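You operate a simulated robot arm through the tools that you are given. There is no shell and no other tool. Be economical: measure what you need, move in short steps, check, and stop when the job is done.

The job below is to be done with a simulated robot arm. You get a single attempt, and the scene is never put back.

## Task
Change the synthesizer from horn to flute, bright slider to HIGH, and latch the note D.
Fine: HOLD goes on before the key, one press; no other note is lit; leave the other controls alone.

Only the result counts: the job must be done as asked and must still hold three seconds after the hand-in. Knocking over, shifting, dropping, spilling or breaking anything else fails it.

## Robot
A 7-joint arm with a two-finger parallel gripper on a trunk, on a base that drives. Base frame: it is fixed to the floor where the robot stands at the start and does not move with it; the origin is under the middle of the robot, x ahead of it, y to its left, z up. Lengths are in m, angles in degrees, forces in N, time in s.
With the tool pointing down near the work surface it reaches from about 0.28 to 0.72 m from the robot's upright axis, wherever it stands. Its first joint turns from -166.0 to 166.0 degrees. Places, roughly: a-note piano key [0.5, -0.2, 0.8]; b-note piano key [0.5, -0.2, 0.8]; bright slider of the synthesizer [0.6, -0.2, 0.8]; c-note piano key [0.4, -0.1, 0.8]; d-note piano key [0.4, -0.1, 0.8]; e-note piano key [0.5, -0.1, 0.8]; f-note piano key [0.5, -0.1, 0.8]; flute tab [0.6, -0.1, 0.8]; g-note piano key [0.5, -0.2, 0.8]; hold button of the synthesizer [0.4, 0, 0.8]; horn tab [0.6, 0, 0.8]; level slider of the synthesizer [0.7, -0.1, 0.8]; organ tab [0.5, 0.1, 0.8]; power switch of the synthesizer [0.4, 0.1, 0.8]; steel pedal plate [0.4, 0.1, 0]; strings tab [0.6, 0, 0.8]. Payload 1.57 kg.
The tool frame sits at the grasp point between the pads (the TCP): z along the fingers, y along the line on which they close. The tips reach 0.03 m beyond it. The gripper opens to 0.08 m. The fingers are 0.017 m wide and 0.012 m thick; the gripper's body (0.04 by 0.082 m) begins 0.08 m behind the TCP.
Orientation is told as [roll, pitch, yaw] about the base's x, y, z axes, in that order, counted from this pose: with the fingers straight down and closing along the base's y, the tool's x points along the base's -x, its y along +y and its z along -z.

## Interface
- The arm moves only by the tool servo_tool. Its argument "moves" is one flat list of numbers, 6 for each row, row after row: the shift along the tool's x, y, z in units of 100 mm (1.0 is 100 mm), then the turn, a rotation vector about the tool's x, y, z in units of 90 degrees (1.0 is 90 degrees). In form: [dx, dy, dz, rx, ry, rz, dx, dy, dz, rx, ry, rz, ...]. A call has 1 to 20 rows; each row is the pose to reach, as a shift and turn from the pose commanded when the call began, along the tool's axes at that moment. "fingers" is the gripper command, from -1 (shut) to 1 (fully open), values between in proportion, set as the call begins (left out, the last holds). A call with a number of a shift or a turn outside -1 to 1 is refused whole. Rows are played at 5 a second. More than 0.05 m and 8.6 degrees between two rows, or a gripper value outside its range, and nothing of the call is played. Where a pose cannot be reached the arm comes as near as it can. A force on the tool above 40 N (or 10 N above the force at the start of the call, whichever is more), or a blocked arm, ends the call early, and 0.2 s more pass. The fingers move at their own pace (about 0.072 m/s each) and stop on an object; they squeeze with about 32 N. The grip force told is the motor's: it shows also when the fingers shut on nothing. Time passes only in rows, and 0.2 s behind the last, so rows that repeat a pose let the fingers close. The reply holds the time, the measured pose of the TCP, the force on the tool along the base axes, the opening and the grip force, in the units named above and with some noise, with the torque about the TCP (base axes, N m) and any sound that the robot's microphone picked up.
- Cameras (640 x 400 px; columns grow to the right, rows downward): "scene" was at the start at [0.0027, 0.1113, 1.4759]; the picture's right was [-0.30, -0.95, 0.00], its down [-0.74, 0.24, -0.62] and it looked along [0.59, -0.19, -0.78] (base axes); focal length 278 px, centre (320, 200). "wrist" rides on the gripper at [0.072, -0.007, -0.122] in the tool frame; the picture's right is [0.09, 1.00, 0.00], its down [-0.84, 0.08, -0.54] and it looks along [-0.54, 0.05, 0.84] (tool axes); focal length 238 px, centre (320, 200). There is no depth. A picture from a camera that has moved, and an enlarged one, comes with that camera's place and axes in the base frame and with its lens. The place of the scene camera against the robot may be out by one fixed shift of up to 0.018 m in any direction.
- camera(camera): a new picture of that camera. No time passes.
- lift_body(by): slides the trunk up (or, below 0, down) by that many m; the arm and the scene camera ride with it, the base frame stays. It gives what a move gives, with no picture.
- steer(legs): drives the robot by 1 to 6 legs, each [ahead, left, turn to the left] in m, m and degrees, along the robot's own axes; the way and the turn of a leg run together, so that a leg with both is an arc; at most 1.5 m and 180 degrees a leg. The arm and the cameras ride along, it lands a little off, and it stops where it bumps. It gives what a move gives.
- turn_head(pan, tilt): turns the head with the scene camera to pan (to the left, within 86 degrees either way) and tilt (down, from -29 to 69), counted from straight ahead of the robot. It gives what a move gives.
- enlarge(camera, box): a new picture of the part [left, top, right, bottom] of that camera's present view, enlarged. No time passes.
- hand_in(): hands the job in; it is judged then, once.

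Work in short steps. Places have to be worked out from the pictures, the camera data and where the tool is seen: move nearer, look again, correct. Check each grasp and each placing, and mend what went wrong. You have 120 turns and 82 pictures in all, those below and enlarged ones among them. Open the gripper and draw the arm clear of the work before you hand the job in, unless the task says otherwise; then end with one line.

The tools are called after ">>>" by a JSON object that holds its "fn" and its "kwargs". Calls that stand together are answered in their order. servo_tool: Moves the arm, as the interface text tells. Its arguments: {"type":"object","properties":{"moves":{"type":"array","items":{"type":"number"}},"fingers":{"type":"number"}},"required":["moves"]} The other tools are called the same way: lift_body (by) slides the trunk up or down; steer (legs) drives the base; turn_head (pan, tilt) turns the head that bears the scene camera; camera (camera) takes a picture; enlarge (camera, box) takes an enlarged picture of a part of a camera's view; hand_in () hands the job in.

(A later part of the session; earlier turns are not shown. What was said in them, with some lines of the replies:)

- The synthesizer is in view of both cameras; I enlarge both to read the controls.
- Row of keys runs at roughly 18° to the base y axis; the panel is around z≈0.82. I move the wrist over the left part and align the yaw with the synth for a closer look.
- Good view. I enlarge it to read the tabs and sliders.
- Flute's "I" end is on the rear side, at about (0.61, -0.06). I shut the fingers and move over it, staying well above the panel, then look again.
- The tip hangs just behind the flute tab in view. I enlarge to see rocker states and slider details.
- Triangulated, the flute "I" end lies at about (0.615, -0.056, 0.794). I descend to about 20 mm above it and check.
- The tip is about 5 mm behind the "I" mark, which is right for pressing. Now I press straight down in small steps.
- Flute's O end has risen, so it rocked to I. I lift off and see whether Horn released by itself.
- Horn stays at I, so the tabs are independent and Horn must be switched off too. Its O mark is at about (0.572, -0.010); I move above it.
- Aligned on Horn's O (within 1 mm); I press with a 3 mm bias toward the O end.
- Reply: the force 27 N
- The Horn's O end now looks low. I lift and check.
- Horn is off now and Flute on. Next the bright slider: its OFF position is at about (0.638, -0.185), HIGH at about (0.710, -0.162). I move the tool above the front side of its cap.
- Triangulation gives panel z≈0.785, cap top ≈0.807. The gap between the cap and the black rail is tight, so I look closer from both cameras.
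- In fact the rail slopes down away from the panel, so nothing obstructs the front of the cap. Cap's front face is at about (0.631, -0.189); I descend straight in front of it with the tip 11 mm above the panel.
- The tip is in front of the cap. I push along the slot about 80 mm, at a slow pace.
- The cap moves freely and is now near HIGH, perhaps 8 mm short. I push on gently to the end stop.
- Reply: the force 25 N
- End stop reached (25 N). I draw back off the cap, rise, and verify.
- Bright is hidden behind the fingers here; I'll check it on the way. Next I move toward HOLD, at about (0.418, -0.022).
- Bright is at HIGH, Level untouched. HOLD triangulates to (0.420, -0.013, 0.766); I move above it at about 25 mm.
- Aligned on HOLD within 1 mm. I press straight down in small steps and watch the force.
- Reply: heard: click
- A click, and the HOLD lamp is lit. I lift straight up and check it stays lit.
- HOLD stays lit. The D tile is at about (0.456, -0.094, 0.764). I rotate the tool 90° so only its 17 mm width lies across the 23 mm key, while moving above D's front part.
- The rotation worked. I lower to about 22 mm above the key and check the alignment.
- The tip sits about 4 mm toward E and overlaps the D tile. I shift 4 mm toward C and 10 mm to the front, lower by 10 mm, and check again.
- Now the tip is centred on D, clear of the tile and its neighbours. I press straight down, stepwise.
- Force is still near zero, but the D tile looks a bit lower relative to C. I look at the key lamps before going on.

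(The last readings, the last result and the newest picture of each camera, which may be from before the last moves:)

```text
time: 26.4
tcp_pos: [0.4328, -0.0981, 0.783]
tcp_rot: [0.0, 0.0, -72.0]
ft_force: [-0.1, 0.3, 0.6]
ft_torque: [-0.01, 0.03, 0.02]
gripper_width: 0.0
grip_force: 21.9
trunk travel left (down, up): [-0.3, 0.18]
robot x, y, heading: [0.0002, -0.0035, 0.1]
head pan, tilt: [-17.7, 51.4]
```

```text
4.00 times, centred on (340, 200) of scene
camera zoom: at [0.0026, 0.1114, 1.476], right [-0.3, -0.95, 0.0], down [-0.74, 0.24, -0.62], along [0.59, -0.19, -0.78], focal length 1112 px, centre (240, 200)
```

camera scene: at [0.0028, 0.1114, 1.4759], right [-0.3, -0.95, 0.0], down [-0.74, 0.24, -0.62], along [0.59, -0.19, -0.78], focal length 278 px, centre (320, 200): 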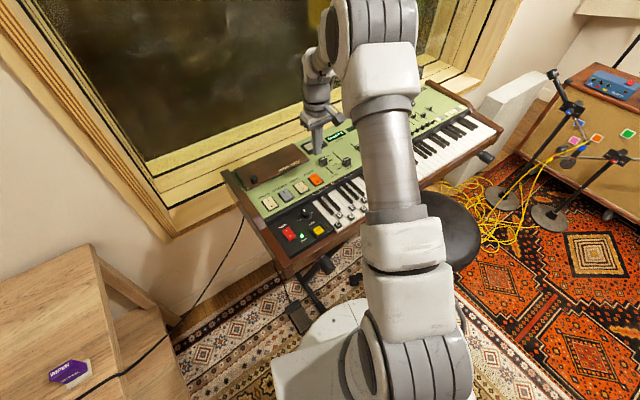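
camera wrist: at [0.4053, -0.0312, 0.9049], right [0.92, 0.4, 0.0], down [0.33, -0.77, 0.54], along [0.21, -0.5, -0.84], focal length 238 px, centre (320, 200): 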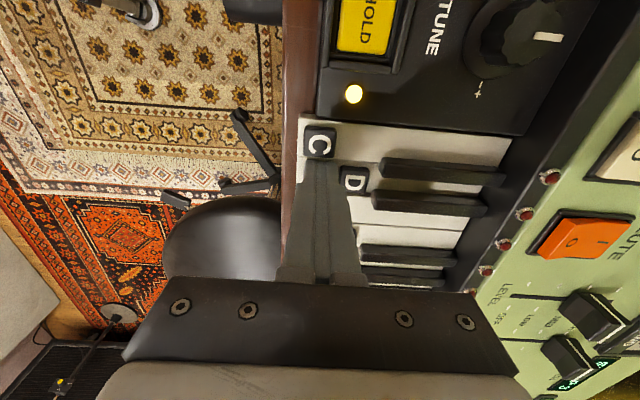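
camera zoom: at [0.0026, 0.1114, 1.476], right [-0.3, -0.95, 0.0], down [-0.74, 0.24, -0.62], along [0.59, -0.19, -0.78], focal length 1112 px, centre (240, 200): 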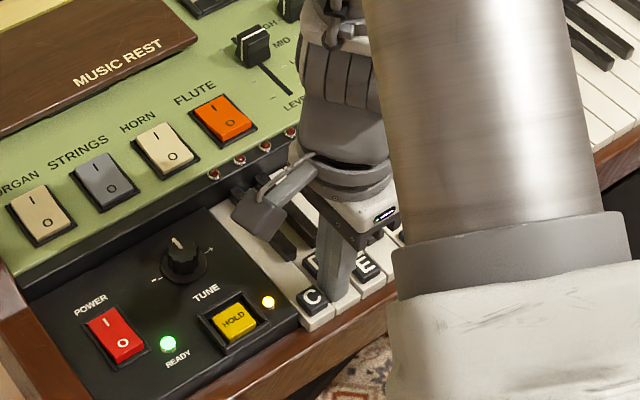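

The D key has gone down about 3 mm with very little resistance and C is not moved. I press on a few millimetres more, watching for sound and force.

>>> {"fn": "servo_tool", "kwargs": {"moves": [0, 0, 0.02, 0, 0, 0, 0, 0, 0.04, 0, 0, 0]}}

>>> {"fn": "camera", "kwargs": {"camera": "wrist"}}

```text
time: 27.0
tcp_pos: [0.4332, -0.0996, 0.7798]
tcp_rot: [0.0, 0.0, -72.0]
ft_force: [0.2, 0.3, -0.3]
ft_torque: [0.02, 0.03, -0.01]
gripper_width: 0.0
grip_force: 21.4
trunk travel left (down, up): [-0.3, 0.18]
robot x, y, heading: [-0.0025, -0.0035, -0.1]
head pan, tilt: [-17.7, 51.4]
heard: click
```

```text
43 pictures are left
camera wrist: at [0.4055, -0.0315, 0.9014], right [0.92, 0.4, 0.0], down [0.33, -0.77, 0.54], along [0.21, -0.5, -0.84], focal length 238 px, centre (320, 200)
```

wrist: 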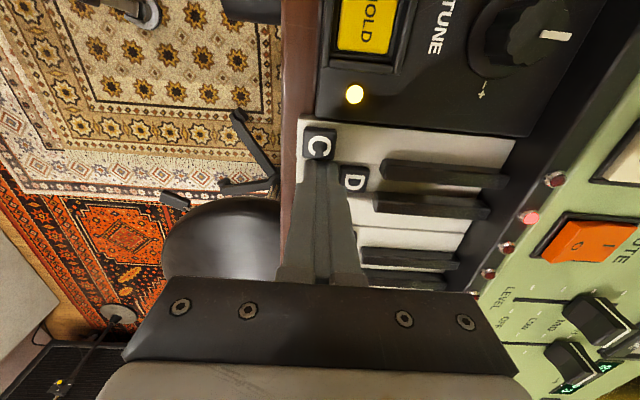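

A click, and the second lamp (D) is lit. I lift straight up, well clear.

>>> {"fn": "servo_tool", "kwargs": {"moves": [0, 0, -0.2, 0, 0, 0, 0, 0, -0.5, 0, 0, 0, 0, 0, -1.0, 0, 0, 0, 0, 0, -1.0, 0, 0, 0]}}

>>> {"fn": "servo_tool", "kwargs": {"moves": [0, 0, -0.5, 0, 0, 0, 0, 0, -1.0, 0, 0, 0, 0, 0, -1.0, 0, 0, 0], "fingers": 1}}

>>> {"fn": "camera", "kwargs": {"camera": "wrist"}}

>>> {"fn": "enlarge", "kwargs": {"camera": "wrist", "box": [260, 40, 460, 190]}}

>>> {"fn": "enlarge", "kwargs": {"camera": "scene", "box": [220, 100, 450, 260]}}

```text
time: 28.0
tcp_pos: [0.4332, -0.0977, 0.8808]
tcp_rot: [0.0, 0.0, -72.0]
ft_force: [1.2, -0.3, 0.1]
ft_torque: [0.0, 0.01, -0.01]
gripper_width: 0.0
grip_force: 21.2
trunk travel left (down, up): [-0.3, 0.18]
robot x, y, heading: [0.0013, 0.0005, 0.1]
head pan, tilt: [-17.7, 51.4]
```

```text
time: 28.8
tcp_pos: [0.4317, -0.0991, 0.9791]
tcp_rot: [0.0, 0.0, -72.0]
ft_force: [-0.1, 0.0, 0.0]
ft_torque: [-0.03, -0.01, 0.0]
gripper_width: 0.08
grip_force: 0.1
trunk travel left (down, up): [-0.3, 0.18]
robot x, y, heading: [-0.0013, 0.0013, -0.0]
head pan, tilt: [-17.7, 51.4]
```

```text
42 pictures are left
camera wrist: at [0.4041, -0.0325, 1.1016], right [0.92, 0.4, 0.0], down [0.33, -0.77, 0.54], along [0.21, -0.5, -0.84], focal length 238 px, centre (320, 200)
```

wrist: 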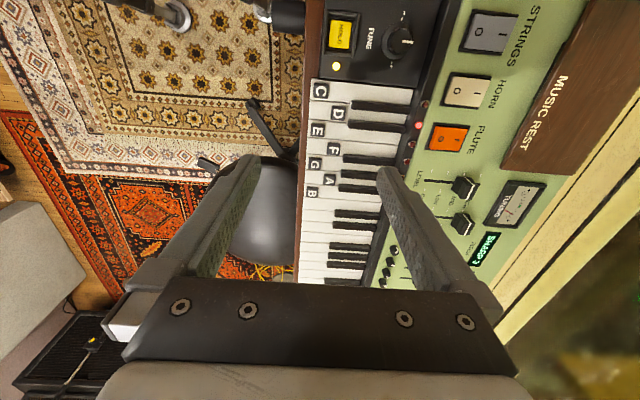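

```text
2.67 times, centred on (360, 115) of wrist
camera zoom: at [0.4041, -0.0325, 1.1016], right [0.92, 0.4, 0.0], down [0.33, -0.77, 0.54], along [0.21, -0.5, -0.84], focal length 636 px, centre (213, 427)
```

zoom: 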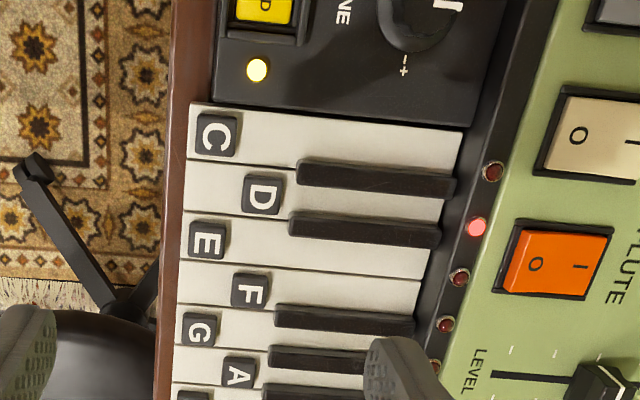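

```text
2.50 times, centred on (335, 180) of scene
camera zoom: at [0.0025, 0.1113, 1.4759], right [-0.3, -0.95, 0.0], down [-0.74, 0.24, -0.62], along [0.59, -0.19, -0.78], focal length 695 px, centre (282, 250)
```

zoom: 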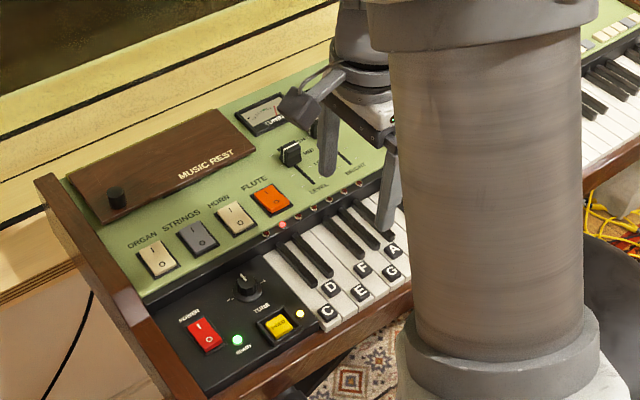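

D is the only lit note, HOLD is lit, Flute is on, Horn is off, Bright is at HIGH, and the arm is clear with the gripper open. I hand the job in.

>>> {"fn": "hand_in", "kwargs": {}}

```text
The job is handed in.
```

The synthesizer is switched from horn to flute and the bright slider is at HIGH. HOLD went on first, then one press of D. D was the only note lit and the other controls were left alone when I handed the job in.
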